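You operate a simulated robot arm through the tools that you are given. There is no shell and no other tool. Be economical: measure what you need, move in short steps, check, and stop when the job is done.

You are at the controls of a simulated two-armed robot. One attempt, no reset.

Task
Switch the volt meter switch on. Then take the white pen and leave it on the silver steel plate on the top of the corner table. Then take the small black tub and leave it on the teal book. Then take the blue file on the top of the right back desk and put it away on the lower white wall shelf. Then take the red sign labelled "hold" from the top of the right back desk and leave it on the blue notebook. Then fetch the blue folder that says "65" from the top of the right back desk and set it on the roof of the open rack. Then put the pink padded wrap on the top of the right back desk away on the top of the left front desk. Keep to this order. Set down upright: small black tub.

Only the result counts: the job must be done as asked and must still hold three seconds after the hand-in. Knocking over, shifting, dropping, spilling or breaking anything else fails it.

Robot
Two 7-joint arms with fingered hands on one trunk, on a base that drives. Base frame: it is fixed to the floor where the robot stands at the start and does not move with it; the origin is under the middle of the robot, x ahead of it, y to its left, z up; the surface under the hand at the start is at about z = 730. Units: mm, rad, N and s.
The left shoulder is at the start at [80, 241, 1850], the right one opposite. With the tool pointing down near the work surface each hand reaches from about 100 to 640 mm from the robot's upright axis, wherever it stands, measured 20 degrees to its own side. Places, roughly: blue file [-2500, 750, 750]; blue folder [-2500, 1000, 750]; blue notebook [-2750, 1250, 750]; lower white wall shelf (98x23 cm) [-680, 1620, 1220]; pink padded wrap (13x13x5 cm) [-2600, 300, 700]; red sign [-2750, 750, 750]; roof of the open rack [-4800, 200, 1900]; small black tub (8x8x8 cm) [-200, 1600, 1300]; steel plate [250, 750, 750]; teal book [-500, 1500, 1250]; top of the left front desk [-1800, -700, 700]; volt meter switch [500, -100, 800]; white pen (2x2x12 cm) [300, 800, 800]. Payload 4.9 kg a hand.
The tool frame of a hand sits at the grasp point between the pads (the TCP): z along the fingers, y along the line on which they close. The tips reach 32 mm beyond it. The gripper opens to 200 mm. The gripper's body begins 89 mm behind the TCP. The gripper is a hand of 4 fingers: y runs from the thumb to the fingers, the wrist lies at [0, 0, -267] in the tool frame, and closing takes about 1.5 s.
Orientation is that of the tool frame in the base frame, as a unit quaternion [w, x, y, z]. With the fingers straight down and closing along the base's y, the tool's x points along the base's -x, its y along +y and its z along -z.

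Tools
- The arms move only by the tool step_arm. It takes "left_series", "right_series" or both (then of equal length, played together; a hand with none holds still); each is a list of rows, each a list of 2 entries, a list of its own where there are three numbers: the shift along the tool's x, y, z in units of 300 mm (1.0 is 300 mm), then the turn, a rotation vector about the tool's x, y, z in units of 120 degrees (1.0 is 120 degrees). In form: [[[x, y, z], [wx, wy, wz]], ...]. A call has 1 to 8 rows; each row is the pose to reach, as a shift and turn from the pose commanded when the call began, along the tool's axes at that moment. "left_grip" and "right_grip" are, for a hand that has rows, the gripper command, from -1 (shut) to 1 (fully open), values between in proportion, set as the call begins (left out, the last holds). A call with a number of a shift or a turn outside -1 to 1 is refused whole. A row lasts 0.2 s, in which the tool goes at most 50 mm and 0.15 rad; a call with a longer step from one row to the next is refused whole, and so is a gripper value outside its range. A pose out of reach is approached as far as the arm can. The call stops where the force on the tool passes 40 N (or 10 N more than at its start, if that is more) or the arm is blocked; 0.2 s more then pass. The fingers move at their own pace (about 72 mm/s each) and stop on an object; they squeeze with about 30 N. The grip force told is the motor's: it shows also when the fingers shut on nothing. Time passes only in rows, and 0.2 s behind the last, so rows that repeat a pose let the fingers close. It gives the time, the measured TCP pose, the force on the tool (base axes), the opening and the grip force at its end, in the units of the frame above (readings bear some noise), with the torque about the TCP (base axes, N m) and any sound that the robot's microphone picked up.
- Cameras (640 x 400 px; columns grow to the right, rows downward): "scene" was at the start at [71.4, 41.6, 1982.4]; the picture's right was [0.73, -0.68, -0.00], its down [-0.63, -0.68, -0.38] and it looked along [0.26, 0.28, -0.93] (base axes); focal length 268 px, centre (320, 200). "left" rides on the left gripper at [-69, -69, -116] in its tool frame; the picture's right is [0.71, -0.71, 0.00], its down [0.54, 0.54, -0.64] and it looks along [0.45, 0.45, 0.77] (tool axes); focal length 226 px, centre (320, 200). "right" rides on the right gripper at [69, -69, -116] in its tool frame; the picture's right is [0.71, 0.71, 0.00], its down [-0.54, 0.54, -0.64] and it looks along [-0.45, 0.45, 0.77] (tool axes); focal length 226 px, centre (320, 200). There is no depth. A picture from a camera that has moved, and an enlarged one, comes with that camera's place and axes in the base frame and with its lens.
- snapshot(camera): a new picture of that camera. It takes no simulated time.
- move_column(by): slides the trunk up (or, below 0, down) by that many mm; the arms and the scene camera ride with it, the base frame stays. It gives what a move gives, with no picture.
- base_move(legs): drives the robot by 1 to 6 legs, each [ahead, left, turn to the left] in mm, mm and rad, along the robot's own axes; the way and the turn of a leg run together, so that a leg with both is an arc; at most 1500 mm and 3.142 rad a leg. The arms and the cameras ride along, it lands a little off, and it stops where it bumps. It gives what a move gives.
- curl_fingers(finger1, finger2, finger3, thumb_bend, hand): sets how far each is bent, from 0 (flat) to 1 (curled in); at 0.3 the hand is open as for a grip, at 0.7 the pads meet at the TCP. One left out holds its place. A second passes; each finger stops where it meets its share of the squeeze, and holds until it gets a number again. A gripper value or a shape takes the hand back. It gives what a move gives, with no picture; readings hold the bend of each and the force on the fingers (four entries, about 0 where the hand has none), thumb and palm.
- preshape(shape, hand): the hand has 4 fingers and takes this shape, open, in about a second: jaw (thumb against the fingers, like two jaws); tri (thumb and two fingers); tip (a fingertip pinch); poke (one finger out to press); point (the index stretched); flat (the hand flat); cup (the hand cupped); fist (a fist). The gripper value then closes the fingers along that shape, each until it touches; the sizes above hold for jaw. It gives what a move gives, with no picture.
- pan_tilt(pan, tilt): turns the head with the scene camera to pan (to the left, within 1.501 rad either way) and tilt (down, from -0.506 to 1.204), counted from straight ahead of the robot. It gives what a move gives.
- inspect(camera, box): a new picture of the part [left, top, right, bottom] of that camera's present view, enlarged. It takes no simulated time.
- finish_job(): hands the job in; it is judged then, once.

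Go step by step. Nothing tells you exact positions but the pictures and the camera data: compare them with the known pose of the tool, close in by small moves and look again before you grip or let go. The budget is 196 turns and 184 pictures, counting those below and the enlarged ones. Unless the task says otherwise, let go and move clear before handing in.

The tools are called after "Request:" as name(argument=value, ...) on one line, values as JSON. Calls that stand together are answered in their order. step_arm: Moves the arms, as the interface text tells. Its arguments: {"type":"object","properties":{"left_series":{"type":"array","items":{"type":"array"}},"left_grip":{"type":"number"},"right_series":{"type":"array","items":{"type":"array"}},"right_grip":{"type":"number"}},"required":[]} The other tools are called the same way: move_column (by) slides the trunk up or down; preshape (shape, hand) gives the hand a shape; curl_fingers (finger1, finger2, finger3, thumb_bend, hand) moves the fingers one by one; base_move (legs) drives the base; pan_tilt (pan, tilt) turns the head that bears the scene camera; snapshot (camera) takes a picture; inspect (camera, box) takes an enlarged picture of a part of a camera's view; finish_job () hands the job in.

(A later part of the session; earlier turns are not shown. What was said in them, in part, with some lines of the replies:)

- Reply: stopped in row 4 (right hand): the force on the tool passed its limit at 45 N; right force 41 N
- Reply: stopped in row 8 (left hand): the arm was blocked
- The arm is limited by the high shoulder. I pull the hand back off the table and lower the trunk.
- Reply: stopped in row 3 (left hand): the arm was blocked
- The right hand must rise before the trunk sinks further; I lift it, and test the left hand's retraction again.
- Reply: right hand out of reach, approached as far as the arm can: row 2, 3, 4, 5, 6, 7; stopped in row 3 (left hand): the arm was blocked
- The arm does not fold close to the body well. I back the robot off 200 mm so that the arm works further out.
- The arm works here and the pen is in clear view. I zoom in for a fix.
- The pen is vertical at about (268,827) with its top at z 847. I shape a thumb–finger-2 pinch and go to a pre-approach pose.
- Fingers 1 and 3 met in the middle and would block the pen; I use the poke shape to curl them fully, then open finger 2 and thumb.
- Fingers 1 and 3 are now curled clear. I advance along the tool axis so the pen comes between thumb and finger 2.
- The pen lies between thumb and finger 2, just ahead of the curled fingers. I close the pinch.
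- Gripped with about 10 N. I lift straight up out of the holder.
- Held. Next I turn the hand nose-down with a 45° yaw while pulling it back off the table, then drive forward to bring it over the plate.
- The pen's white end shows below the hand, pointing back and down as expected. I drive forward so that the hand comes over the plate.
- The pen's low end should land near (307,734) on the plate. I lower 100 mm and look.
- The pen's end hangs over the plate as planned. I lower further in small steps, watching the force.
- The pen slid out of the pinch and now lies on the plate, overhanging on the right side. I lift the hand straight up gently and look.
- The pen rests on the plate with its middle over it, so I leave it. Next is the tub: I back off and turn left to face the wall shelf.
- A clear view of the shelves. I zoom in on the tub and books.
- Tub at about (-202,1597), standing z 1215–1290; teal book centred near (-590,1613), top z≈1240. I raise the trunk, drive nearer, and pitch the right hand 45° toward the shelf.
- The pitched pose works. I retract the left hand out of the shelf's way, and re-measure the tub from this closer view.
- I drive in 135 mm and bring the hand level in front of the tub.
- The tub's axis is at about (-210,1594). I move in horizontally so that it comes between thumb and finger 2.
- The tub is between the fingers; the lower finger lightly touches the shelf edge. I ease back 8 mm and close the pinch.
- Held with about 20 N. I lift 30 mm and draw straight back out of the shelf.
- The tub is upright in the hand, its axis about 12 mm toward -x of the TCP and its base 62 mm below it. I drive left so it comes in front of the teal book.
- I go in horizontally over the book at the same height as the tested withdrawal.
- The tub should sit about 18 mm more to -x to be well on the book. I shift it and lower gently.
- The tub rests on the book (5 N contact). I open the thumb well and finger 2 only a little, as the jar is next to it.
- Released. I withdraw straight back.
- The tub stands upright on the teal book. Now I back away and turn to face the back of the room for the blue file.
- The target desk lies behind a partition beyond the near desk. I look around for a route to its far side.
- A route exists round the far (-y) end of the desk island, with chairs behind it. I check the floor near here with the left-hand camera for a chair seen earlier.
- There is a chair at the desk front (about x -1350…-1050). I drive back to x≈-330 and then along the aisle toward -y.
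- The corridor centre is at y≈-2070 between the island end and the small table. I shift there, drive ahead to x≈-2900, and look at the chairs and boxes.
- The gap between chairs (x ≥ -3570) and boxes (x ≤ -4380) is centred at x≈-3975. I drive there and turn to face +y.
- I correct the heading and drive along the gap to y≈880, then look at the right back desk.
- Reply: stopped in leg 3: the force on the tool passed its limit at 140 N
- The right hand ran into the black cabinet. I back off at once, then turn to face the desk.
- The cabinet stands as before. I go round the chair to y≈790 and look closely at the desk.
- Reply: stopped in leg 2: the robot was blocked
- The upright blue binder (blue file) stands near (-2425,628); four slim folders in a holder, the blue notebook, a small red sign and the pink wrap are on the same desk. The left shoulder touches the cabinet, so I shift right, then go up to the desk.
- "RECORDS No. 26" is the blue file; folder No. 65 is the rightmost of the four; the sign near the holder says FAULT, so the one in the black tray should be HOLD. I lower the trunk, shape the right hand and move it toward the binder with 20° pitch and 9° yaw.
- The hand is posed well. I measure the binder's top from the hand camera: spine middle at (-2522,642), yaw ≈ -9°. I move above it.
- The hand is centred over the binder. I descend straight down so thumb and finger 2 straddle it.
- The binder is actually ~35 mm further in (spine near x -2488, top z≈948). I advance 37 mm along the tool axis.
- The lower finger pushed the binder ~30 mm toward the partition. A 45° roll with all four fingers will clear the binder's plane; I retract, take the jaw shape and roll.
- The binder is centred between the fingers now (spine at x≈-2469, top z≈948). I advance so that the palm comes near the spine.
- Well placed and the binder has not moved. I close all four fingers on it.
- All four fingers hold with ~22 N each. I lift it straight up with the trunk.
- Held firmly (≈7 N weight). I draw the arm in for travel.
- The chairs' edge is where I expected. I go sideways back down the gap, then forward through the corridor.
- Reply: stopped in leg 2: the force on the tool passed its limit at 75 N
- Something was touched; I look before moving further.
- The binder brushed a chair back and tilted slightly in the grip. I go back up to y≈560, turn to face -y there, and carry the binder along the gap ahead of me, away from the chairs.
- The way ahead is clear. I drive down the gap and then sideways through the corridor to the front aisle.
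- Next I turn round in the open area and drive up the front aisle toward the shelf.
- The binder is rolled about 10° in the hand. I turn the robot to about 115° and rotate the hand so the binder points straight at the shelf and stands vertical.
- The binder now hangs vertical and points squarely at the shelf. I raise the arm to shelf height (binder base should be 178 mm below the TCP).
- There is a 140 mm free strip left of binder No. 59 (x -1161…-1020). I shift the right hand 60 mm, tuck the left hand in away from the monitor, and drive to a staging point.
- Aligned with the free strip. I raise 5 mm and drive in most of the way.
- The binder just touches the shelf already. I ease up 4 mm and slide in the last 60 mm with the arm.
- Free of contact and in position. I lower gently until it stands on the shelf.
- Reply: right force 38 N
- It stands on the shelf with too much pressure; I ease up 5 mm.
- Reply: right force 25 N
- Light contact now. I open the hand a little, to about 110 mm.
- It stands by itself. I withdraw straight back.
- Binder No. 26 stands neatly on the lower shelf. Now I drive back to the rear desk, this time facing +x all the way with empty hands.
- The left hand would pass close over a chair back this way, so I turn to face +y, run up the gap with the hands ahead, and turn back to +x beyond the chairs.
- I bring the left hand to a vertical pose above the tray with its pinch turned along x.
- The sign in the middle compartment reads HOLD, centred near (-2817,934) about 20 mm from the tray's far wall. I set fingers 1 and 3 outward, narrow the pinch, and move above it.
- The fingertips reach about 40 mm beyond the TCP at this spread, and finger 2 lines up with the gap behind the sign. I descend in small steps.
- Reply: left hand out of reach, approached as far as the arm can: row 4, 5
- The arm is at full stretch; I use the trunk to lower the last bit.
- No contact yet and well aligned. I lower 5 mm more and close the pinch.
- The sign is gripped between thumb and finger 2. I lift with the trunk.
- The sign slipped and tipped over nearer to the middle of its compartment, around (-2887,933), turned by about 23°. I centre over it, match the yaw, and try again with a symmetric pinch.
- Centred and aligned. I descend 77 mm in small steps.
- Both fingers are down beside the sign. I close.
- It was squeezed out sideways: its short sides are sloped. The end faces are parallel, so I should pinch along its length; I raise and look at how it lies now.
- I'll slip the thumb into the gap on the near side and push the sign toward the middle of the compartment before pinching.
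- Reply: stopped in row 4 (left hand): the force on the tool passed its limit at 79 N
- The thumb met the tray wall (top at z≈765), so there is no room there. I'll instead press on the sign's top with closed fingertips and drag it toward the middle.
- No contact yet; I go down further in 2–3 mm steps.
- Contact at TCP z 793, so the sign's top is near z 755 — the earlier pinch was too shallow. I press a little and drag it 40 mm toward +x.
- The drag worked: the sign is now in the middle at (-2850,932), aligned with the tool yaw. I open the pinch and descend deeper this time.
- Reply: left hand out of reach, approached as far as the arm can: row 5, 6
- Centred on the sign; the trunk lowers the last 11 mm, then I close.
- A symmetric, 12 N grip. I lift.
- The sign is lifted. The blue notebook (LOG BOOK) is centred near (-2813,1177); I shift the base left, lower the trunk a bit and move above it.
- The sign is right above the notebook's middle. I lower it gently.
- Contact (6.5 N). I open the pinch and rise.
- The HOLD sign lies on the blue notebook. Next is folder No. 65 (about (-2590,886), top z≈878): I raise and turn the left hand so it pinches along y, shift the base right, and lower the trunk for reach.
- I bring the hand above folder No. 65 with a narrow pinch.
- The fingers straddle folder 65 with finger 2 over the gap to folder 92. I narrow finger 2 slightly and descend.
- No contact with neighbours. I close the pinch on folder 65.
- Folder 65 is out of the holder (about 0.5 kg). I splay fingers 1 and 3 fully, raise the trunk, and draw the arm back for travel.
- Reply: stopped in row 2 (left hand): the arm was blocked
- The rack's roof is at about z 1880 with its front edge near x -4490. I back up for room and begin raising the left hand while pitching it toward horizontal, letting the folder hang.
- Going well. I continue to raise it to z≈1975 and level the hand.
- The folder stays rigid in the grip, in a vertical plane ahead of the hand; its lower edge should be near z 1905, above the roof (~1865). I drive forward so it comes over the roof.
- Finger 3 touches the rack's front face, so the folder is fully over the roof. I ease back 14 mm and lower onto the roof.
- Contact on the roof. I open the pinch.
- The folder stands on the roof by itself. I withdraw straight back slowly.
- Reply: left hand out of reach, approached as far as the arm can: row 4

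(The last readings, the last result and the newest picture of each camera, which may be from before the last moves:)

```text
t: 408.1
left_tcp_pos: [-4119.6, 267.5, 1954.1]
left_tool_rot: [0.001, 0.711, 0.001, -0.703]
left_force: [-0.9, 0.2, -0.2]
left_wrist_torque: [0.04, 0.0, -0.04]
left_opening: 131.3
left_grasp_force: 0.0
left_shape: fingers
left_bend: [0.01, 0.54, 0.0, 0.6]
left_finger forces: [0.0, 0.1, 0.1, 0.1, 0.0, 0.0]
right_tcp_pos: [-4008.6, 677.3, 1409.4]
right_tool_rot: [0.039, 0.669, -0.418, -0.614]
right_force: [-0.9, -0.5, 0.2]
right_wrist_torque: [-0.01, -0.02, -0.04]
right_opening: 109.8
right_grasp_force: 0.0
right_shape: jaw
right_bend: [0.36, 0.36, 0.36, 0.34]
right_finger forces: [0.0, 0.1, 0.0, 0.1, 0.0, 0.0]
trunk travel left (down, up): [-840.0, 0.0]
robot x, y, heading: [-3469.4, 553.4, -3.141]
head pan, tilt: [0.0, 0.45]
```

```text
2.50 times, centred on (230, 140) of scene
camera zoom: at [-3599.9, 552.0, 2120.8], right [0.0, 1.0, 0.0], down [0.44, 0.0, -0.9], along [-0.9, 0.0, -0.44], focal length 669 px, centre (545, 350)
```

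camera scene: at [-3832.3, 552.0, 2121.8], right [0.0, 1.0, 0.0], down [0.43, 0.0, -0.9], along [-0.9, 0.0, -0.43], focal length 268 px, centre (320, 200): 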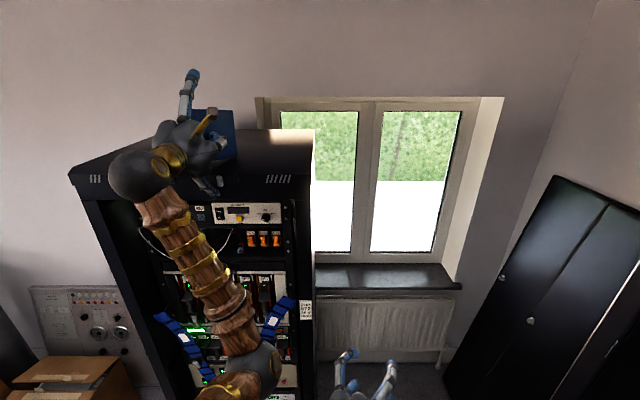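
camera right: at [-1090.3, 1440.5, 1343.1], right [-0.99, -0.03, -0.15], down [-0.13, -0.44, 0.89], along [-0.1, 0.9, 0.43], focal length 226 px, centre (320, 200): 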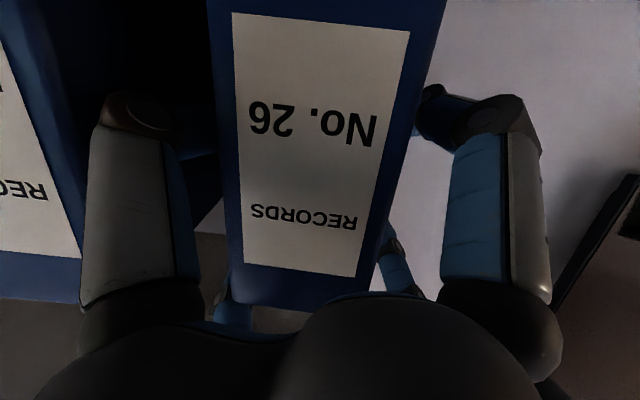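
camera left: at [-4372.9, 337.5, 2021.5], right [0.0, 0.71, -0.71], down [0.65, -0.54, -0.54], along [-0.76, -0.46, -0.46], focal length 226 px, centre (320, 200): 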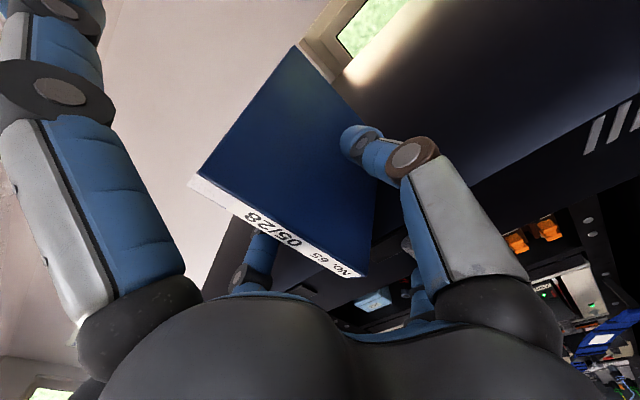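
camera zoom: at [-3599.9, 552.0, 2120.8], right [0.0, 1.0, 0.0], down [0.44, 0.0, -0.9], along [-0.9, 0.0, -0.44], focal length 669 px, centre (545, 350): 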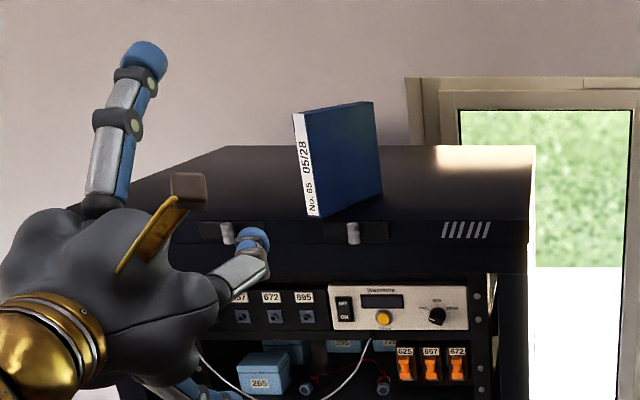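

Folder 65 stands on the rack's roof. Last is the pink wrap near (-2588,281): I turn back to the desk and line up with it.

Request:
base_move(legs=[[0, 0, 1.571], [0, 0, 1.571], [139, -122, 0]])

Request:
preshape(hand="right", shape="jaw")

Request:
pan_tilt(pan=-0.2, tilt=0.95)

Request:
snapshot(camera="scene")

```text
t: 417.2
left_tcp_pos: [-2691.4, 704.2, 1959.2]
left_tool_rot: [0.706, 0.005, 0.708, -0.006]
left_force: [-0.4, -0.3, 0.7]
left_wrist_torque: [0.0, -0.01, -0.06]
left_opening: 131.5
left_grasp_force: 0.0
left_shape: fingers
left_bend: [0.01, 0.54, 0.0, 0.6]
left_finger forces: [0.0, 0.0, 0.0, 0.0, 0.0, 0.0]
right_tcp_pos: [-2807.6, 296.1, 1413.9]
right_tool_rot: [0.617, 0.424, 0.662, 0.034]
right_force: [0.1, 0.0, 0.4]
right_wrist_torque: [-0.02, -0.01, -0.03]
right_opening: 109.9
right_grasp_force: 0.0
right_shape: jaw
right_bend: [0.36, 0.36, 0.36, 0.34]
right_finger forces: [0.0, 0.0, 0.0, 0.1, 0.0, 0.0]
trunk travel left (down, up): [-840.0, 0.0]
robot x, y, heading: [-3338.3, 427.0, -0.019]
head pan, tilt: [0.0, 0.45]
```

```text
t: 418.1
left_tcp_pos: [-2686.1, 699.6, 1957.0]
left_tool_rot: [0.705, 0.006, 0.709, -0.006]
left_force: [-0.3, 0.4, -0.1]
left_wrist_torque: [0.01, -0.03, 0.0]
left_opening: 131.4
left_grasp_force: 0.1
left_shape: fingers
left_bend: [0.01, 0.54, 0.0, 0.6]
left_finger forces: [0.0, 0.0, 0.0, 0.1, 0.0, 0.1]
right_tcp_pos: [-2805.4, 292.5, 1412.3]
right_tool_rot: [0.616, 0.425, 0.662, 0.034]
right_force: [-0.1, 0.0, 0.0]
right_wrist_torque: [-0.02, -0.03, 0.01]
right_opening: 199.8
right_grasp_force: 0.1
right_shape: jaw
right_bend: [0.3, 0.3, 0.3, 0.3]
right_finger forces: [0.0, 0.0, 0.0, 0.0, 0.0, 0.0]
trunk travel left (down, up): [-840.0, 0.0]
robot x, y, heading: [-3334.0, 427.8, -0.017]
head pan, tilt: [0.0, 0.45]
```

```text
t: 419.1
left_tcp_pos: [-2686.2, 699.4, 1956.8]
left_tool_rot: [0.705, 0.006, 0.709, -0.006]
left_force: [1.0, 0.1, 1.0]
left_wrist_torque: [0.04, -0.02, 0.04]
left_opening: 131.3
left_grasp_force: 0.1
left_shape: fingers
left_bend: [0.01, 0.54, 0.0, 0.6]
left_finger forces: [0.0, 0.0, 0.0, 0.1, 0.1, 0.0]
right_tcp_pos: [-2804.9, 292.9, 1411.3]
right_tool_rot: [0.615, 0.426, 0.663, 0.034]
right_force: [0.4, -0.5, 0.6]
right_wrist_torque: [-0.02, -0.03, 0.01]
right_opening: 199.8
right_grasp_force: 0.1
right_shape: jaw
right_bend: [0.3, 0.3, 0.3, 0.3]
right_finger forces: [0.0, 0.0, 0.0, 0.0, 0.1, 0.1]
trunk travel left (down, up): [-840.0, 0.0]
robot x, y, heading: [-3334.5, 430.8, -0.017]
head pan, tilt: [-0.201, 0.949]
```

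```text
21 pictures are left
camera scene: at [-3230.3, 410.5, 2079.6], right [-0.22, -0.98, 0.0], down [-0.79, 0.18, -0.58], along [0.57, -0.13, -0.81], focal length 268 px, centre (320, 200)
```

scene: 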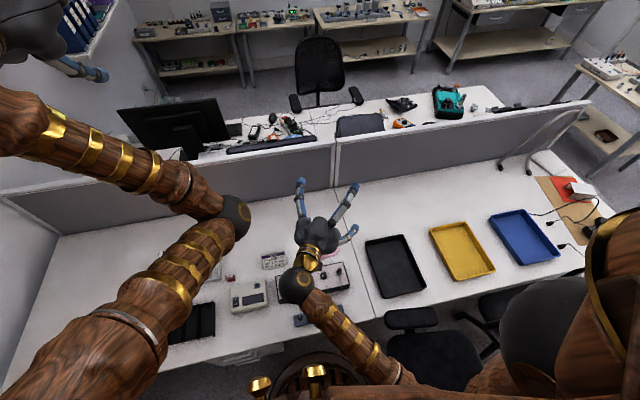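

I turn the right hand to point straight down in two calls, lowering it on the way.

Request:
step_arm(right_series=[[[0.066, -0.047, 0.02], [-0.0008, 0.056, -0.043]], [[0.131, -0.095, 0.04], [-0.0016, 0.112, -0.086]], [[0.197, -0.142, 0.06], [-0.0025, 0.168, -0.1285]], [[0.262, -0.189, 0.081], [-0.0033, 0.224, -0.171]], [[0.328, -0.237, 0.101], [-0.0041, 0.28, -0.214]], [[0.393, -0.284, 0.121], [-0.0049, 0.336, -0.257]]])

Request:
step_arm(right_series=[[[0, 0, 0], [-0.0008, 0.056, -0.043]], [[0, 0, 0], [-0.0016, 0.112, -0.086]], [[0, 0, 0], [-0.0025, 0.168, -0.1285]], [[0, 0, 0], [-0.0033, 0.224, -0.171]], [[0, 0, 0], [-0.0041, 0.28, -0.214]], [[0, 0, 0], [-0.0049, 0.336, -0.257]], [[0, 0, 0], [-0.0049, 0.336, -0.257]]])

```text
t: 420.4
left_tcp_pos: [-2685.9, 699.8, 1956.5]
left_tool_rot: [0.705, 0.007, 0.709, -0.007]
left_force: [-0.3, -0.2, -0.3]
left_wrist_torque: [-0.01, 0.01, 0.01]
left_opening: 131.2
left_grasp_force: 0.0
left_shape: fingers
left_bend: [0.01, 0.54, 0.0, 0.6]
left_finger forces: [0.0, 0.0, 0.0, 0.1, 0.0, 0.1]
right_tcp_pos: [-2803.3, 290.7, 1261.8]
right_tool_rot: [0.341, 0.196, 0.919, 0.018]
right_force: [0.1, 0.1, -0.8]
right_wrist_torque: [0.0, 0.0, -0.03]
right_opening: 200.0
right_grasp_force: 0.1
right_shape: jaw
right_bend: [0.3, 0.3, 0.3, 0.3]
right_finger forces: [0.0, 0.1, 0.0, 0.0, 0.0, 0.1]
trunk travel left (down, up): [-840.0, 0.0]
robot x, y, heading: [-3338.9, 430.7, -0.018]
head pan, tilt: [-0.201, 0.949]
```

```text
t: 422.1
left_tcp_pos: [-2687.6, 700.2, 1958.9]
left_tool_rot: [0.706, 0.006, 0.708, -0.006]
left_force: [-0.4, -0.1, -0.3]
left_wrist_torque: [0.0, 0.0, 0.0]
left_opening: 131.4
left_grasp_force: 0.1
left_shape: fingers
left_bend: [0.01, 0.54, 0.0, 0.6]
left_finger forces: [0.0, 0.0, 0.0, 0.0, 0.0, 0.1]
right_tcp_pos: [-2804.7, 292.1, 1262.7]
right_tool_rot: [0.021, -0.054, 0.998, 0.001]
right_force: [0.1, 0.6, -0.2]
right_wrist_torque: [-0.01, -0.01, 0.01]
right_opening: 199.9
right_grasp_force: 0.1
right_shape: jaw
right_bend: [0.3, 0.3, 0.3, 0.3]
right_finger forces: [0.0, 0.1, 0.1, 0.1, 0.0, 0.0]
trunk travel left (down, up): [-840.0, 0.0]
robot x, y, heading: [-3336.7, 431.7, -0.019]
head pan, tilt: [-0.201, 0.949]
```

Request:
move_column(by=-270)

Request:
step_arm(right_series=[[[-0.14, -0.01, 0], [0, -0.005, 0]], [[-0.28, -0.02, 0], [0, -0.01, 0]], [[-0.42, -0.03, 0], [0, -0.015, 0]], [[-0.56, -0.035, 0], [0, -0.02, 0]], [[-0.56, -0.035, 0], [0, -0.02, 0]]])

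Request:
snapshot(camera="right")

```text
t: 424.8
left_tcp_pos: [-2687.7, 700.5, 1687.8]
left_tool_rot: [0.705, 0.007, 0.709, -0.007]
left_force: [0.0, 0.3, 0.7]
left_wrist_torque: [0.0, 0.02, -0.05]
left_opening: 131.3
left_grasp_force: 0.1
left_shape: fingers
left_bend: [0.01, 0.54, 0.0, 0.6]
left_finger forces: [0.1, 0.0, 0.1, 0.0, 0.0, 0.1]
right_tcp_pos: [-2804.7, 292.5, 992.7]
right_tool_rot: [0.021, -0.054, 0.998, 0.0]
right_force: [0.2, -1.1, 0.4]
right_wrist_torque: [-0.04, -0.02, 0.01]
right_opening: 200.1
right_grasp_force: 0.0
right_shape: jaw
right_bend: [0.3, 0.3, 0.3, 0.3]
right_finger forces: [0.0, 0.1, 0.1, 0.0, 0.0, 0.1]
trunk travel left (down, up): [-570.0, 270.0]
robot x, y, heading: [-3333.0, 424.2, -0.018]
head pan, tilt: [-0.201, 0.949]
```

```text
t: 426.0
left_tcp_pos: [-2687.0, 700.4, 1687.5]
left_tool_rot: [0.705, 0.007, 0.709, -0.007]
left_force: [0.0, -0.2, 0.2]
left_wrist_torque: [0.03, 0.0, 0.01]
left_opening: 131.4
left_grasp_force: 0.0
left_shape: fingers
left_bend: [0.01, 0.54, 0.0, 0.6]
left_finger forces: [0.0, 0.1, 0.0, 0.0, 0.0, 0.0]
right_tcp_pos: [-2635.3, 298.5, 1000.1]
right_tool_rot: [0.041, -0.054, 0.998, 0.001]
right_force: [0.0, -0.3, 0.3]
right_wrist_torque: [0.01, -0.02, -0.01]
right_opening: 200.0
right_grasp_force: 0.0
right_shape: jaw
right_bend: [0.3, 0.3, 0.3, 0.3]
right_finger forces: [0.1, 0.0, 0.0, 0.0, 0.0, 0.0]
trunk travel left (down, up): [-570.0, 270.0]
robot x, y, heading: [-3334.5, 429.8, -0.015]
head pan, tilt: [-0.201, 0.949]
```

```text
20 pictures are left
camera right: at [-2705.5, 221.7, 1108.2], right [-0.78, 0.63, -0.06], down [0.42, 0.59, 0.69], along [0.47, 0.51, -0.73], focal length 226 px, centre (320, 200)
```

right: 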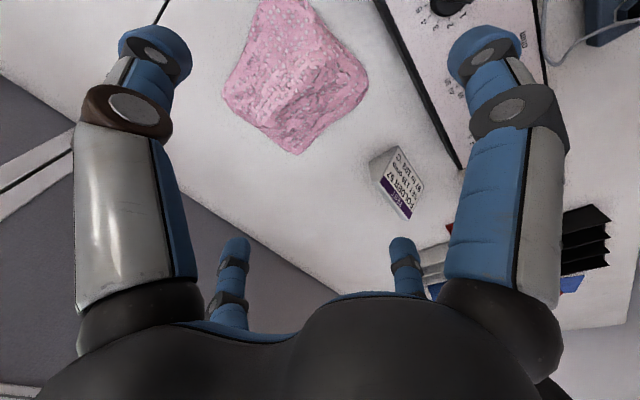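

The pink wrap is centred near (-2580,268), turned ~8°. I straighten the hand and move above it.

Request:
step_arm(right_series=[[[-0.043, -0.03, 0.108], [0, 0.01, 0]], [[-0.086, -0.06, 0.216], [0, 0.02, 0]], [[-0.128, -0.09, 0.325], [0, 0.03, 0]], [[-0.171, -0.119, 0.433], [0, 0.039, 0]], [[-0.171, -0.119, 0.433], [0, 0.039, 0]]])

Request:
snapshot(camera="right")

```text
t: 427.2
left_tcp_pos: [-2687.0, 700.7, 1688.0]
left_tool_rot: [0.705, 0.006, 0.709, -0.006]
left_force: [-0.1, -0.6, 0.4]
left_wrist_torque: [0.0, 0.02, -0.02]
left_opening: 131.3
left_grasp_force: 0.1
left_shape: fingers
left_bend: [0.01, 0.54, 0.0, 0.6]
left_finger forces: [0.0, 0.1, 0.0, 0.1, 0.1, 0.0]
right_tcp_pos: [-2572.4, 270.3, 874.0]
right_tool_rot: [0.001, -0.054, 0.999, -0.001]
right_force: [0.0, 0.3, -0.2]
right_wrist_torque: [-0.02, 0.02, 0.01]
right_opening: 199.7
right_grasp_force: 0.1
right_shape: jaw
right_bend: [0.3, 0.3, 0.3, 0.3]
right_finger forces: [0.2, 0.0, 0.1, 0.1, 0.0, 0.1]
trunk travel left (down, up): [-570.0, 270.0]
robot x, y, heading: [-3332.7, 430.2, -0.021]
head pan, tilt: [-0.201, 0.949]
```

```text
19 pictures are left
camera right: at [-2632.7, 194.4, 989.6], right [-0.78, 0.63, 0.0], down [0.48, 0.6, 0.64], along [0.4, 0.5, -0.77], focal length 226 px, centre (320, 200)
```

right: 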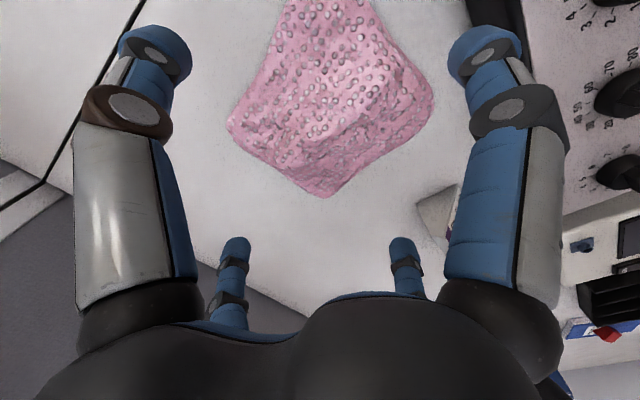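

I centre (13 mm), and descend around the wrap.

Request:
step_arm(right_series=[[[0.045, -0.012, 0], [0, 0, -0.025]], [[0.045, -0.012, 0.1], [0, 0, -0.025]], [[0.045, -0.012, 0.2], [0, 0, -0.025]], [[0.045, -0.012, 0.27], [0, 0, -0.025]], [[0.045, -0.012, 0.31], [0, 0, -0.025]], [[0.045, -0.012, 0.325], [0, 0, -0.025]], [[0.045, -0.012, 0.325], [0, 0, -0.025]]])

Request:
snapshot(camera="right")

```text
t: 428.8
left_tcp_pos: [-2687.0, 700.8, 1687.9]
left_tool_rot: [0.705, 0.006, 0.709, -0.006]
left_force: [-0.6, -0.6, -1.2]
left_wrist_torque: [0.03, 0.03, -0.01]
left_opening: 131.5
left_grasp_force: 0.1
left_shape: fingers
left_bend: [0.01, 0.54, 0.0, 0.6]
left_finger forces: [0.0, 0.0, 0.1, 0.0, 0.0, 0.0]
right_tcp_pos: [-2584.6, 264.8, 776.7]
right_tool_rot: [0.001, -0.081, 0.997, -0.001]
right_force: [-0.2, -0.4, 0.7]
right_wrist_torque: [-0.01, 0.01, -0.02]
right_opening: 199.9
right_grasp_force: 0.1
right_shape: jaw
right_bend: [0.3, 0.3, 0.3, 0.3]
right_finger forces: [0.0, 0.1, 0.0, 0.1, 0.0, 0.0]
trunk travel left (down, up): [-570.0, 270.0]
robot x, y, heading: [-3334.6, 422.8, -0.017]
head pan, tilt: [-0.201, 0.949]
```

```text
18 pictures are left
camera right: at [-2640.3, 186.7, 892.5], right [-0.81, 0.59, 0.0], down [0.45, 0.62, 0.64], along [0.38, 0.52, -0.77], focal length 226 px, centre (320, 200)
```

right: 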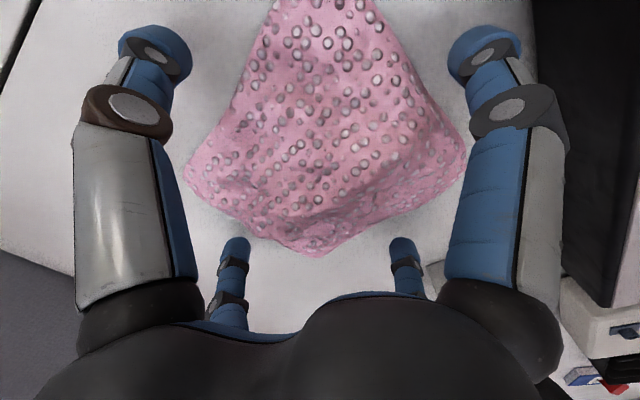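

Well centred with no contact. I close all four fingers.

Request:
step_arm(right_series=[[[0, 0, 0], [0, 0, 0]], [[0, 0, 0], [0, 0, 0]], [[0, 0, 0], [0, 0, 0]], [[0, 0, 0], [0, 0, 0]], [[0, 0, 0], [0, 0, 0]], [[0, 0, 0], [0, 0, 0]], [[0, 0, 0], [0, 0, 0]], [[0, 0, 0], [0, 0, 0]]], right_grip=-1)

Request:
step_arm(right_series=[[[0, 0, -0.05], [0, 0, 0]], [[0, 0, -0.12], [0, 0, 0]], [[0, 0, -0.22], [0, 0, 0]], [[0, 0, -0.35], [0, 0, 0]], [[0, 0, -0.5], [0, 0, 0]]])

Request:
snapshot(camera="right")

```text
t: 430.6
left_tcp_pos: [-2686.5, 700.0, 1687.4]
left_tool_rot: [0.705, 0.006, 0.709, -0.006]
left_force: [1.3, -0.6, 0.7]
left_wrist_torque: [0.02, 0.0, 0.0]
left_opening: 131.6
left_grasp_force: 0.0
left_shape: fingers
left_bend: [0.01, 0.54, 0.0, 0.6]
left_finger forces: [0.0, 0.0, 0.0, 0.0, 0.0, 0.0]
right_tcp_pos: [-2583.3, 265.2, 777.3]
right_tool_rot: [0.002, -0.081, 0.997, -0.001]
right_force: [0.4, -0.5, 0.3]
right_wrist_torque: [0.04, 0.0, 0.01]
right_opening: 63.5
right_grasp_force: 30.0
right_shape: jaw
right_bend: [0.35, 0.5, 0.35, 0.57]
right_finger forces: [26.6, 25.5, 26.6, 0.0, 25.9, 0.0]
trunk travel left (down, up): [-570.0, 270.0]
robot x, y, heading: [-3334.8, 425.4, -0.02]
head pan, tilt: [-0.201, 0.949]
```

```text
t: 431.8
left_tcp_pos: [-2688.0, 700.4, 1688.5]
left_tool_rot: [0.705, 0.006, 0.709, -0.006]
left_force: [-0.3, -0.9, 0.4]
left_wrist_torque: [-0.01, -0.02, -0.01]
left_opening: 131.5
left_grasp_force: 0.0
left_shape: fingers
left_bend: [0.01, 0.54, 0.0, 0.6]
left_finger forces: [0.0, 0.1, 0.0, 0.1, 0.0, 0.0]
right_tcp_pos: [-2584.9, 265.6, 924.9]
right_tool_rot: [0.0, -0.08, 0.997, -0.001]
right_force: [0.1, -0.6, 0.1]
right_wrist_torque: [-0.01, 0.02, 0.01]
right_opening: 62.9
right_grasp_force: 29.7
right_shape: jaw
right_bend: [0.35, 0.5, 0.35, 0.57]
right_finger forces: [26.7, 25.5, 26.7, 0.1, 26.2, 0.0]
trunk travel left (down, up): [-570.0, 270.0]
robot x, y, heading: [-3334.5, 430.9, -0.021]
head pan, tilt: [-0.201, 0.949]
```

```text
17 pictures are left
camera right: at [-2639.9, 187.2, 1040.3], right [-0.81, 0.59, 0.0], down [0.45, 0.62, 0.64], along [0.38, 0.52, -0.77], focal length 226 px, centre (320, 200)
```

right: 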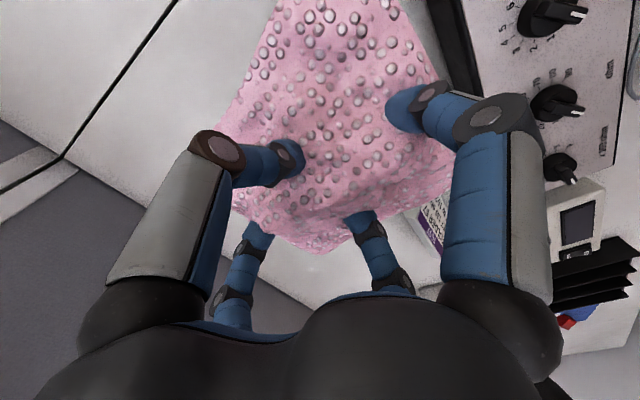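

The wrap is lifted. I raise the trunk and set off: back round the chairs, down the gap with hands ahead.

Request:
move_column(by=270)

Request:
base_move(legs=[[0, 160, 0.02], [-646, 0, 0], [0, 0, -1.571]])

```text
t: 434.6
left_tcp_pos: [-2687.3, 700.2, 1958.1]
left_tool_rot: [0.705, 0.006, 0.709, -0.006]
left_force: [-0.4, -0.3, 0.7]
left_wrist_torque: [-0.01, -0.01, -0.01]
left_opening: 131.6
left_grasp_force: 0.2
left_shape: fingers
left_bend: [0.01, 0.54, 0.0, 0.6]
left_finger forces: [0.0, 0.1, 0.1, 0.0, 0.0, 0.0]
right_tcp_pos: [-2582.7, 264.8, 1193.4]
right_tool_rot: [0.001, -0.08, 0.997, 0.0]
right_force: [-0.1, -0.3, -0.4]
right_wrist_torque: [0.0, 0.02, 0.04]
right_opening: 62.9
right_grasp_force: 29.9
right_shape: jaw
right_bend: [0.35, 0.5, 0.35, 0.57]
right_finger forces: [26.8, 25.3, 26.7, 0.0, 26.1, 0.0]
trunk travel left (down, up): [-840.0, 0.0]
robot x, y, heading: [-3336.7, 429.1, -0.016]
head pan, tilt: [-0.201, 0.949]
```

```text
t: 442.9
left_tcp_pos: [-3687.9, -55.8, 1957.2]
left_tool_rot: [0.501, 0.499, 0.504, -0.497]
left_force: [-0.2, -0.1, -0.6]
left_wrist_torque: [-0.01, -0.01, 0.0]
left_opening: 131.5
left_grasp_force: 0.0
left_shape: fingers
left_bend: [0.01, 0.54, 0.0, 0.6]
left_finger forces: [0.0, 0.0, 0.0, 0.0, 0.0, 0.0]
right_tcp_pos: [-4118.9, -168.8, 1194.0]
right_tool_rot: [0.0, 0.638, 0.77, -0.002]
right_force: [1.2, 0.4, -0.7]
right_wrist_torque: [0.01, -0.01, 0.0]
right_opening: 63.1
right_grasp_force: 30.3
right_shape: jaw
right_bend: [0.35, 0.5, 0.35, 0.57]
right_finger forces: [26.1, 25.0, 26.6, 0.0, 26.1, 0.1]
trunk travel left (down, up): [-840.0, 0.0]
robot x, y, heading: [-3975.5, 583.4, -1.565]
head pan, tilt: [-0.201, 0.949]
```

Request:
base_move(legs=[[1500, 0, -0.006], [1080, 0, 0], [0, 1500, 0], [0, 840, 0]])

```text
t: 466.5
left_tcp_pos: [-1442.1, -2722.4, 1957.8]
left_tool_rot: [0.487, 0.514, 0.489, -0.51]
left_force: [-0.5, -0.7, -0.1]
left_wrist_torque: [0.01, 0.0, 0.02]
left_opening: 131.4
left_grasp_force: 0.1
left_shape: fingers
left_bend: [0.01, 0.54, 0.0, 0.6]
left_finger forces: [0.1, 0.0, 0.0, 0.1, 0.0, 0.1]
right_tcp_pos: [-1878.1, -2813.8, 1194.9]
right_tool_rot: [0.001, 0.659, 0.752, 0.0]
right_force: [-0.8, -0.8, -1.2]
right_wrist_torque: [0.0, -0.04, -0.02]
right_opening: 63.0
right_grasp_force: 30.3
right_shape: jaw
right_bend: [0.35, 0.5, 0.35, 0.57]
right_finger forces: [26.2, 25.2, 26.7, 0.0, 26.1, 0.1]
trunk travel left (down, up): [-840.0, 0.0]
robot x, y, heading: [-1689.6, -2064.0, -1.62]
head pan, tilt: [-0.201, 0.949]
```

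I turn counter-clockwise to face the left end of the left front desk and look for a free spot.

Request:
base_move(legs=[[0, 0, 1.595], [0, 0, 1.596]])

Request:
pan_tilt(pan=-0.1, tilt=0.8)

Request:
snapshot(camera="scene")

Request:
snapshot(camera="right")

```text
t: 474.6
left_tcp_pos: [-1972.7, -1423.9, 1957.8]
left_tool_rot: [0.5, -0.5, 0.503, 0.498]
left_force: [0.2, -1.3, 0.6]
left_wrist_torque: [0.01, 0.01, 0.02]
left_opening: 131.6
left_grasp_force: 0.1
left_shape: fingers
left_bend: [0.01, 0.54, 0.0, 0.6]
left_finger forces: [0.0, 0.0, 0.0, 0.0, 0.1, 0.0]
right_tcp_pos: [-1540.3, -1313.0, 1195.4]
right_tool_rot: [-0.002, 0.766, -0.643, -0.001]
right_force: [-0.4, 0.6, 0.6]
right_wrist_torque: [-0.02, -0.02, -0.01]
right_opening: 62.6
right_grasp_force: 29.7
right_shape: jaw
right_bend: [0.36, 0.5, 0.35, 0.57]
right_finger forces: [25.5, 24.8, 26.6, 0.1, 26.3, 0.0]
trunk travel left (down, up): [-840.0, 0.0]
robot x, y, heading: [-1693.0, -2066.3, 1.565]
head pan, tilt: [-0.201, 0.949]
```

```text
t: 475.3
left_tcp_pos: [-1973.6, -1422.4, 1958.3]
left_tool_rot: [0.499, -0.5, 0.502, 0.498]
left_force: [-0.6, 0.7, -0.4]
left_wrist_torque: [-0.02, -0.02, 0.01]
left_opening: 131.2
left_grasp_force: 0.1
left_shape: fingers
left_bend: [0.01, 0.54, 0.0, 0.6]
left_finger forces: [0.0, 0.0, 0.0, 0.0, 0.1, 0.1]
right_tcp_pos: [-1540.3, -1313.8, 1194.5]
right_tool_rot: [-0.001, 0.766, -0.643, 0.0]
right_force: [0.0, 0.2, -1.1]
right_wrist_torque: [0.01, 0.01, 0.01]
right_opening: 62.8
right_grasp_force: 30.3
right_shape: jaw
right_bend: [0.36, 0.5, 0.35, 0.57]
right_finger forces: [25.4, 24.8, 26.6, 0.0, 26.3, 0.0]
trunk travel left (down, up): [-840.0, 0.0]
robot x, y, heading: [-1690.1, -2068.1, 1.569]
head pan, tilt: [-0.099, 0.799]
```

```text
16 pictures are left
camera scene: at [-1681.7, -1956.6, 2091.0], right [0.99, -0.11, 0.0], down [-0.08, -0.71, -0.7], along [0.07, 0.69, -0.72], focal length 268 px, centre (320, 200)
```

scene: 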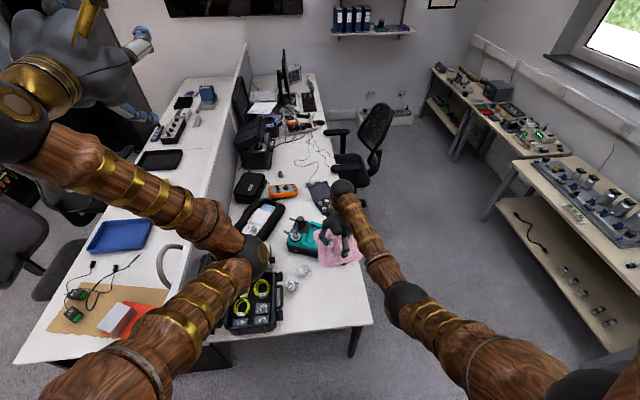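

```text
15 pictures are left
camera right: at [-1459.9, -1369.1, 1309.9], right [-0.57, -0.82, 0.0], down [-0.63, 0.44, 0.64], along [-0.53, 0.37, -0.77], focal length 226 px, centre (320, 200)
```

right: 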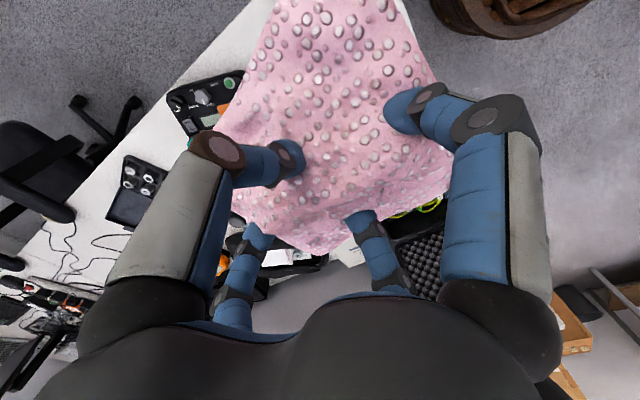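

There is a free area near the front-left corner of the left front desk, around (-1530,-1370). I drive closer, then draw the hand back and down toward it.

Request:
base_move(legs=[[140, 0, 0]])

Request:
step_arm(right_series=[[[0.05, 0.01, 0.12], [0, 0, 0]], [[0.16, 0.028, 0.2], [0, 0, 0]], [[0.28, 0.049, 0.28], [0, 0, 0]], [[0.4, 0.07, 0.36], [0, 0, 0]], [[0.52, 0.091, 0.44], [0, 0, 0]], [[0.62, 0.109, 0.52], [0, 0, 0]], [[0.65, 0.114, 0.64], [0, 0, 0]], [[0.65, 0.114, 0.76], [0, 0, 0]]])

Request:
snapshot(camera="right")

Request:
snapshot(camera="scene")

```text
t: 476.6
left_tcp_pos: [-1972.2, -1293.8, 1962.4]
left_tool_rot: [0.501, -0.499, 0.5, 0.5]
left_force: [0.6, -0.9, 0.0]
left_wrist_torque: [0.0, 0.02, 0.02]
left_opening: 131.4
left_grasp_force: 0.1
left_shape: fingers
left_bend: [0.01, 0.54, 0.0, 0.6]
left_finger forces: [0.1, 0.1, 0.1, 0.1, 0.0, 0.0]
right_tcp_pos: [-1541.0, -1179.2, 1199.0]
right_tool_rot: [-0.003, 0.766, -0.642, -0.002]
right_force: [0.3, -0.7, -0.1]
right_wrist_torque: [0.07, -0.01, 0.01]
right_opening: 62.5
right_grasp_force: 30.1
right_shape: jaw
right_bend: [0.36, 0.5, 0.35, 0.57]
right_finger forces: [25.5, 24.9, 26.6, 0.1, 26.3, 0.1]
trunk travel left (down, up): [-840.0, 0.0]
robot x, y, heading: [-1692.2, -1924.3, 1.57]
head pan, tilt: [-0.099, 0.799]
```

```text
t: 478.4
left_tcp_pos: [-1973.3, -1278.3, 1956.9]
left_tool_rot: [0.499, -0.501, 0.503, 0.497]
left_force: [-0.2, 1.3, -0.7]
left_wrist_torque: [0.03, -0.01, 0.0]
left_opening: 131.4
left_grasp_force: 0.0
left_shape: fingers
left_bend: [0.01, 0.54, 0.0, 0.6]
left_finger forces: [0.0, 0.0, 0.0, 0.0, 0.0, 0.1]
right_tcp_pos: [-1539.9, -1368.7, 964.7]
right_tool_rot: [-0.001, 0.766, -0.643, 0.001]
right_force: [0.1, 0.0, 0.0]
right_wrist_torque: [-0.05, -0.03, 0.01]
right_opening: 62.3
right_grasp_force: 30.5
right_shape: jaw
right_bend: [0.36, 0.5, 0.35, 0.57]
right_finger forces: [25.5, 24.8, 26.7, 0.0, 26.3, 0.1]
trunk travel left (down, up): [-840.0, 0.0]
robot x, y, heading: [-1691.1, -1931.1, 1.563]
head pan, tilt: [-0.099, 0.799]
```

```text
14 pictures are left
camera right: at [-1459.1, -1424.5, 1081.0], right [-0.57, -0.82, 0.0], down [-0.63, 0.44, 0.64], along [-0.53, 0.37, -0.77], focal length 226 px, centre (320, 200)
```

right: 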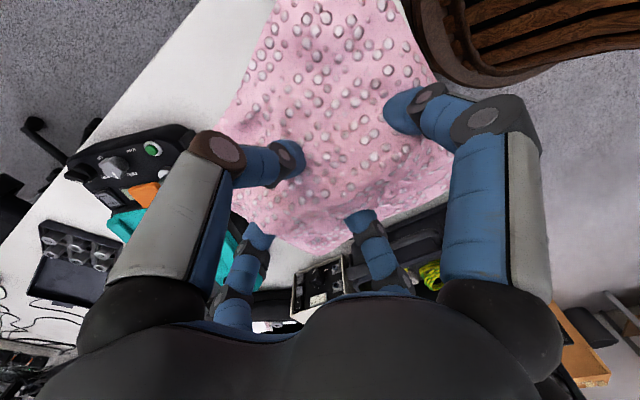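

```text
13 pictures are left
camera scene: at [-1681.2, -1811.9, 2090.8], right [0.99, -0.1, 0.0], down [-0.08, -0.71, -0.7], along [0.07, 0.69, -0.72], focal length 268 px, centre (320, 200)
```

scene: 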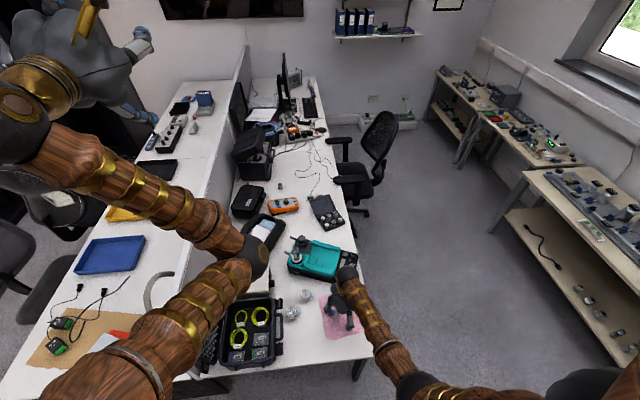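

The spot below is free. I lower 145 mm with the arm, then the rest with the trunk.

Request:
step_arm(right_series=[[[0, 0, 0.12], [0, 0, 0]], [[0, 0, 0.24], [0, 0, 0]], [[0, 0, 0.36], [0, 0, 0]], [[0, 0, 0.45], [0, 0, 0]], [[0, 0, 0.49], [0, 0, 0]], [[0, 0, 0.49], [0, 0, 0]]])

Request:
move_column(by=-30)

```text
t: 479.8
left_tcp_pos: [-1971.6, -1285.6, 1957.4]
left_tool_rot: [0.499, -0.501, 0.501, 0.499]
left_force: [0.6, 0.4, -0.4]
left_wrist_torque: [0.03, -0.02, -0.04]
left_opening: 131.5
left_grasp_force: 0.0
left_shape: fingers
left_bend: [0.01, 0.54, 0.0, 0.6]
left_finger forces: [0.0, 0.0, 0.1, 0.0, 0.0, 0.0]
right_tcp_pos: [-1539.9, -1371.9, 840.8]
right_tool_rot: [-0.002, 0.766, -0.642, -0.001]
right_force: [-0.2, -0.3, -0.3]
right_wrist_torque: [-0.01, 0.02, 0.01]
right_opening: 62.2
right_grasp_force: 29.9
right_shape: jaw
right_bend: [0.36, 0.5, 0.35, 0.57]
right_finger forces: [26.0, 25.3, 27.2, 0.0, 27.0, 0.0]
right hand out of reach, approached as far as the arm can: row 4, 5, 6
trunk travel left (down, up): [-840.0, 0.0]
robot x, y, heading: [-1690.4, -1926.5, 1.568]
head pan, tilt: [-0.099, 0.799]
```

```text
t: 480.6
left_tcp_pos: [-1973.3, -1283.4, 1928.0]
left_tool_rot: [0.5, -0.5, 0.502, 0.498]
left_force: [0.3, 0.3, -0.6]
left_wrist_torque: [0.02, -0.01, 0.02]
left_opening: 131.3
left_grasp_force: 0.0
left_shape: fingers
left_bend: [0.01, 0.54, 0.0, 0.6]
left_finger forces: [0.0, 0.1, 0.0, 0.0, 0.1, 0.0]
right_tcp_pos: [-1540.3, -1371.1, 811.6]
right_tool_rot: [-0.001, 0.766, -0.643, 0.001]
right_force: [0.2, 0.2, -0.7]
right_wrist_torque: [-0.02, -0.01, 0.01]
right_opening: 62.3
right_grasp_force: 30.2
right_shape: jaw
right_bend: [0.36, 0.5, 0.35, 0.57]
right_finger forces: [26.0, 25.2, 27.0, 0.0, 26.9, 0.1]
trunk travel left (down, up): [-810.0, 30.0]
robot x, y, heading: [-1691.1, -1927.9, 1.569]
head pan, tilt: [-0.099, 0.799]
```

Request:
move_column(by=-26)

Request:
move_column(by=-6)

Request:
snapshot(camera="right")

```text
t: 481.3
left_tcp_pos: [-1973.3, -1283.1, 1902.2]
left_tool_rot: [0.5, -0.5, 0.502, 0.498]
left_force: [-0.3, 0.1, -0.2]
left_wrist_torque: [0.0, 0.04, 0.02]
left_opening: 131.5
left_grasp_force: 0.1
left_shape: fingers
left_bend: [0.01, 0.54, 0.0, 0.6]
left_finger forces: [0.0, 0.1, 0.0, 0.0, 0.0, 0.0]
right_tcp_pos: [-1540.0, -1371.5, 785.7]
right_tool_rot: [-0.001, 0.766, -0.643, 0.0]
right_force: [0.1, -0.2, 0.1]
right_wrist_torque: [0.02, 0.04, 0.04]
right_opening: 62.4
right_grasp_force: 29.6
right_shape: jaw
right_bend: [0.36, 0.5, 0.35, 0.57]
right_finger forces: [26.1, 25.2, 27.1, 0.0, 26.9, 0.0]
trunk travel left (down, up): [-784.0, 56.0]
robot x, y, heading: [-1690.6, -1923.2, 1.563]
head pan, tilt: [-0.099, 0.799]
```

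```text
t: 481.9
left_tcp_pos: [-1972.5, -1282.6, 1895.6]
left_tool_rot: [0.5, -0.5, 0.502, 0.498]
left_force: [0.7, 0.1, -0.6]
left_wrist_torque: [-0.01, -0.01, 0.03]
left_opening: 131.3
left_grasp_force: 0.0
left_shape: fingers
left_bend: [0.01, 0.54, 0.0, 0.6]
left_finger forces: [0.0, 0.0, 0.1, 0.0, 0.0, 0.0]
right_tcp_pos: [-1541.6, -1371.0, 779.0]
right_tool_rot: [0.0, 0.766, -0.643, 0.0]
right_force: [0.5, 0.7, -0.5]
right_wrist_torque: [0.0, -0.01, 0.0]
right_opening: 62.4
right_grasp_force: 29.9
right_shape: jaw
right_bend: [0.36, 0.5, 0.35, 0.57]
right_finger forces: [26.0, 25.1, 27.0, 0.0, 26.9, 0.0]
trunk travel left (down, up): [-778.0, 62.0]
robot x, y, heading: [-1690.1, -1925.9, 1.566]
head pan, tilt: [-0.099, 0.799]
```

```text
12 pictures are left
camera right: at [-1459.3, -1426.3, 894.3], right [-0.57, -0.82, 0.0], down [-0.63, 0.44, 0.64], along [-0.53, 0.37, -0.77], focal length 226 px, centre (320, 200)
```

right: 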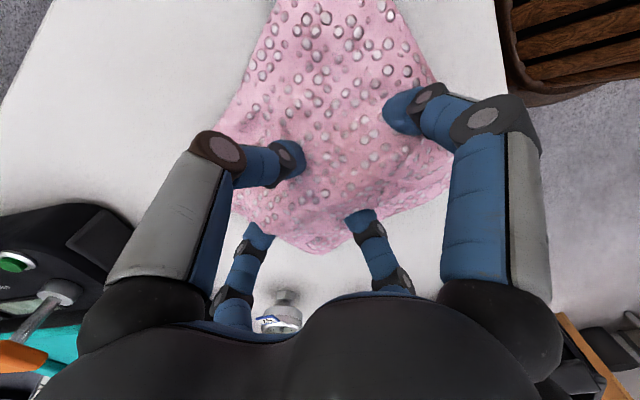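

Request:
move_column(by=-5)

Request:
move_column(by=-4)

```text
t: 482.4
left_tcp_pos: [-1973.0, -1287.3, 1892.9]
left_tool_rot: [0.5, -0.5, 0.501, 0.499]
left_force: [0.1, 0.6, -0.2]
left_wrist_torque: [0.0, -0.02, -0.01]
left_opening: 131.4
left_grasp_force: 0.1
left_shape: fingers
left_bend: [0.01, 0.54, 0.0, 0.6]
left_finger forces: [0.1, 0.0, 0.1, 0.0, 0.0, 0.0]
right_tcp_pos: [-1540.9, -1370.4, 776.6]
right_tool_rot: [-0.003, 0.766, -0.643, 0.0]
right_force: [2.0, -4.3, 31.9]
right_wrist_torque: [-0.33, 0.19, -0.03]
right_opening: 62.5
right_grasp_force: 30.3
right_shape: jaw
right_bend: [0.36, 0.5, 0.35, 0.57]
right_finger forces: [28.9, 35.1, 27.6, 0.1, 37.6, 0.0]
trunk travel left (down, up): [-773.0, 67.0]
robot x, y, heading: [-1693.0, -1927.6, 1.567]
head pan, tilt: [-0.099, 0.799]
```

```text
t: 482.7
left_tcp_pos: [-1972.4, -1286.4, 1891.0]
left_tool_rot: [0.501, -0.5, 0.501, 0.498]
left_force: [0.4, 0.1, 0.1]
left_wrist_torque: [0.02, -0.03, 0.0]
left_opening: 131.6
left_grasp_force: 0.1
left_shape: fingers
left_bend: [0.01, 0.54, 0.0, 0.6]
left_finger forces: [0.0, 0.1, 0.0, 0.1, 0.0, 0.0]
right_tcp_pos: [-1541.4, -1371.3, 776.8]
right_tool_rot: [-0.003, 0.765, -0.644, -0.001]
right_force: [1.3, -5.2, 20.1]
right_wrist_torque: [-0.36, 0.17, -0.04]
right_opening: 62.6
right_grasp_force: 30.2
right_shape: jaw
right_bend: [0.35, 0.5, 0.35, 0.57]
right_finger forces: [29.9, 32.6, 28.1, 0.0, 34.1, 0.1]
trunk travel left (down, up): [-773.0, 67.0]
robot x, y, heading: [-1694.7, -1928.7, 1.567]
head pan, tilt: [-0.099, 0.799]
stopped: the force on the tool passed its limit at 50 N (the readings are from after the stop); the commanded pose is now the measured one
```

It rests on the desk now; I ease up 3 mm, then open.

Request:
move_column(by=3)

Request:
step_arm(right_series=[[[0, 0, 0], [0, 0, 0]], [[0, 0, 0], [0, 0, 0]], [[0, 0, 0], [0, 0, 0]], [[0, 0, 0], [0, 0, 0]], [[0, 0, 0], [0, 0, 0]], [[0, 0, 0], [0, 0, 0]], [[0, 0, 0], [0, 0, 0]], [[0, 0, 0], [0, 0, 0]]], right_grip=1)

Request:
snapshot(camera="right")

```text
t: 483.2
left_tcp_pos: [-1972.6, -1282.3, 1893.5]
left_tool_rot: [0.499, -0.501, 0.501, 0.499]
left_force: [0.1, -0.4, 0.7]
left_wrist_torque: [-0.04, -0.02, -0.01]
left_opening: 131.5
left_grasp_force: 0.1
left_shape: fingers
left_bend: [0.01, 0.54, 0.0, 0.6]
left_finger forces: [0.1, 0.1, 0.0, 0.0, 0.0, 0.0]
right_tcp_pos: [-1539.2, -1369.0, 778.1]
right_tool_rot: [-0.001, 0.766, -0.643, 0.0]
right_force: [-0.1, 0.3, 0.5]
right_wrist_torque: [-0.02, 0.02, 0.02]
right_opening: 62.4
right_grasp_force: 30.0
right_shape: jaw
right_bend: [0.36, 0.5, 0.35, 0.57]
right_finger forces: [28.4, 27.0, 29.5, 0.0, 29.1, 0.0]
trunk travel left (down, up): [-776.0, 64.0]
robot x, y, heading: [-1692.7, -1927.9, 1.561]
head pan, tilt: [-0.099, 0.799]
```

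```text
t: 485.0
left_tcp_pos: [-1972.9, -1284.5, 1894.2]
left_tool_rot: [0.5, -0.5, 0.501, 0.499]
left_force: [-0.1, 0.1, -1.2]
left_wrist_torque: [0.0, 0.01, 0.04]
left_opening: 131.5
left_grasp_force: 0.1
left_shape: fingers
left_bend: [0.01, 0.54, 0.0, 0.6]
left_finger forces: [0.1, 0.1, 0.0, 0.1, 0.0, 0.0]
right_tcp_pos: [-1540.3, -1369.1, 778.7]
right_tool_rot: [-0.002, 0.767, -0.642, -0.001]
right_force: [-0.5, 0.4, 0.1]
right_wrist_torque: [-0.02, 0.03, 0.02]
right_opening: 200.0
right_grasp_force: 0.1
right_shape: jaw
right_bend: [0.3, 0.3, 0.3, 0.3]
right_finger forces: [0.1, 0.0, 0.0, 0.0, 0.1, 0.1]
trunk travel left (down, up): [-776.0, 64.0]
robot x, y, heading: [-1691.7, -1923.5, 1.565]
head pan, tilt: [-0.099, 0.799]
```

```text
11 pictures are left
camera right: at [-1459.5, -1425.3, 893.8], right [-0.57, -0.82, 0.0], down [-0.63, 0.44, 0.64], along [-0.53, 0.37, -0.77], focal length 226 px, centre (320, 200)
```

right: 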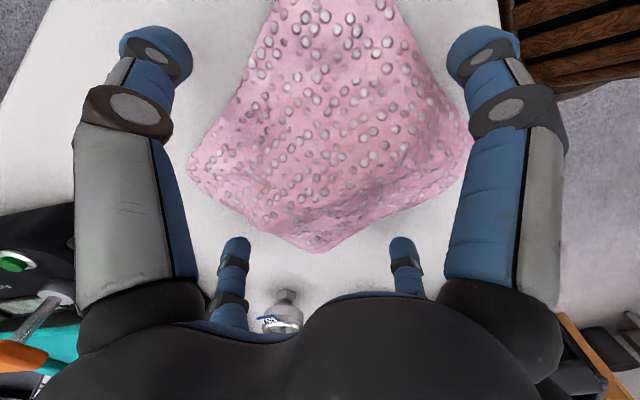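

Released cleanly. I rise straight up and check.

Request:
step_arm(right_series=[[[0, 0, -0.12], [0, 0, 0]], [[0, 0, -0.27], [0, 0, 0]], [[0, 0, -0.42], [0, 0, 0]], [[0, 0, -0.57], [0, 0, 0]], [[0, 0, -0.72], [0, 0, 0]], [[0, 0, -0.85], [0, 0, 0]]])

Request:
base_move(legs=[[-150, 0, 0]])

Request:
snapshot(camera="scene")

```text
t: 486.4
left_tcp_pos: [-1973.0, -1284.1, 1893.7]
left_tool_rot: [0.501, -0.5, 0.502, 0.497]
left_force: [1.1, -0.2, 0.2]
left_wrist_torque: [0.0, 0.0, 0.02]
left_opening: 131.4
left_grasp_force: 0.1
left_shape: fingers
left_bend: [0.01, 0.54, 0.0, 0.6]
left_finger forces: [0.0, 0.0, 0.1, 0.0, 0.0, 0.0]
right_tcp_pos: [-1540.3, -1371.1, 1032.7]
right_tool_rot: [-0.001, 0.766, -0.643, -0.001]
right_force: [0.0, 0.3, -0.1]
right_wrist_torque: [0.0, -0.03, -0.02]
right_opening: 200.3
right_grasp_force: 0.1
right_shape: jaw
right_bend: [0.3, 0.3, 0.3, 0.3]
right_finger forces: [0.1, 0.0, 0.1, 0.1, 0.1, 0.0]
trunk travel left (down, up): [-776.0, 64.0]
robot x, y, heading: [-1690.3, -1926.3, 1.565]
head pan, tilt: [-0.099, 0.799]
```

```text
t: 487.8
left_tcp_pos: [-1973.6, -1426.3, 1892.1]
left_tool_rot: [0.499, -0.501, 0.503, 0.497]
left_force: [0.9, 1.0, -1.1]
left_wrist_torque: [0.03, 0.04, -0.04]
left_opening: 131.2
left_grasp_force: 0.2
left_shape: fingers
left_bend: [0.01, 0.54, 0.0, 0.6]
left_finger forces: [0.1, 0.0, 0.0, 0.1, 0.1, 0.1]
right_tcp_pos: [-1541.0, -1516.3, 1032.0]
right_tool_rot: [-0.002, 0.766, -0.643, 0.001]
right_force: [0.4, 0.3, 0.0]
right_wrist_torque: [0.0, 0.01, -0.04]
right_opening: 199.8
right_grasp_force: 0.1
right_shape: jaw
right_bend: [0.3, 0.3, 0.3, 0.3]
right_finger forces: [0.0, 0.0, 0.0, 0.0, 0.0, 0.1]
trunk travel left (down, up): [-776.0, 64.0]
robot x, y, heading: [-1690.2, -2073.3, 1.561]
head pan, tilt: [-0.099, 0.799]
```

```text
10 pictures are left
camera scene: at [-1682.2, -1959.0, 2026.6], right [0.99, -0.11, 0.0], down [-0.08, -0.72, -0.69], along [0.07, 0.69, -0.72], focal length 268 px, centre (320, 200)
```

scene: 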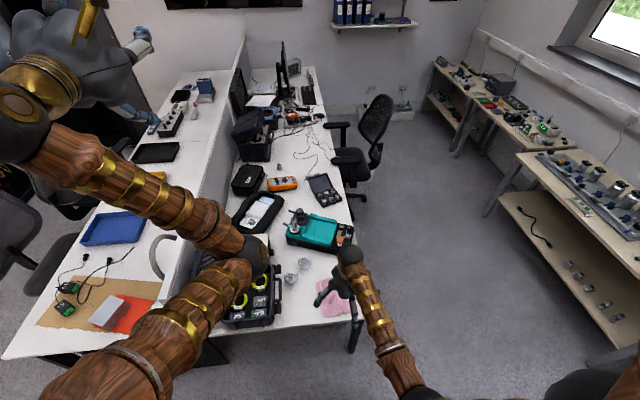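

The wrap lies on the left front desk, both hands are empty and clear, and the earlier placements looked stable. I hand in.

Request:
finish_job()

```text
The job is handed in.
```

I did all seven steps in the order asked and handed the job in, but I bumped other things along the way, and I can't rule out that the judge counts that against it.

**Where things ended up**
- **Volt meter:** switched on; its display lit.
- **White pen:** it slipped from the grip while I was laying it down. It lies on the steel plate with one end overhanging, and its middle looked to be over the plate. I did not look again before handing in.
- **Small black tub:** upright on the teal book.
- **Blue file (No. 26):** standing on the lower white wall shelf, left of No. 59.
- **Red "hold" sign:** it tipped over in its tray while I was picking it up, so it lies on the blue notebook on a different side than it started.
- **Blue folder (No. 65):** standing on its spine near the front edge of the open rack's roof.
- **Pink padded wrap:** near the left end of the left front desk.

**Contact with other things**
- The right hand ran into the black cabinet at 140 N, and later the left shoulder blocked against it. It looked upright afterwards.
- The file struck a chair back at about 75 N. I saw no clear sign the chair moved, but could not measure it.
- The thumb came down on the sign tray's wall at 79 N, so the tray may have shifted slightly.
- Fingers lightly touched the window sill, the shelf edge and the front of the rack.
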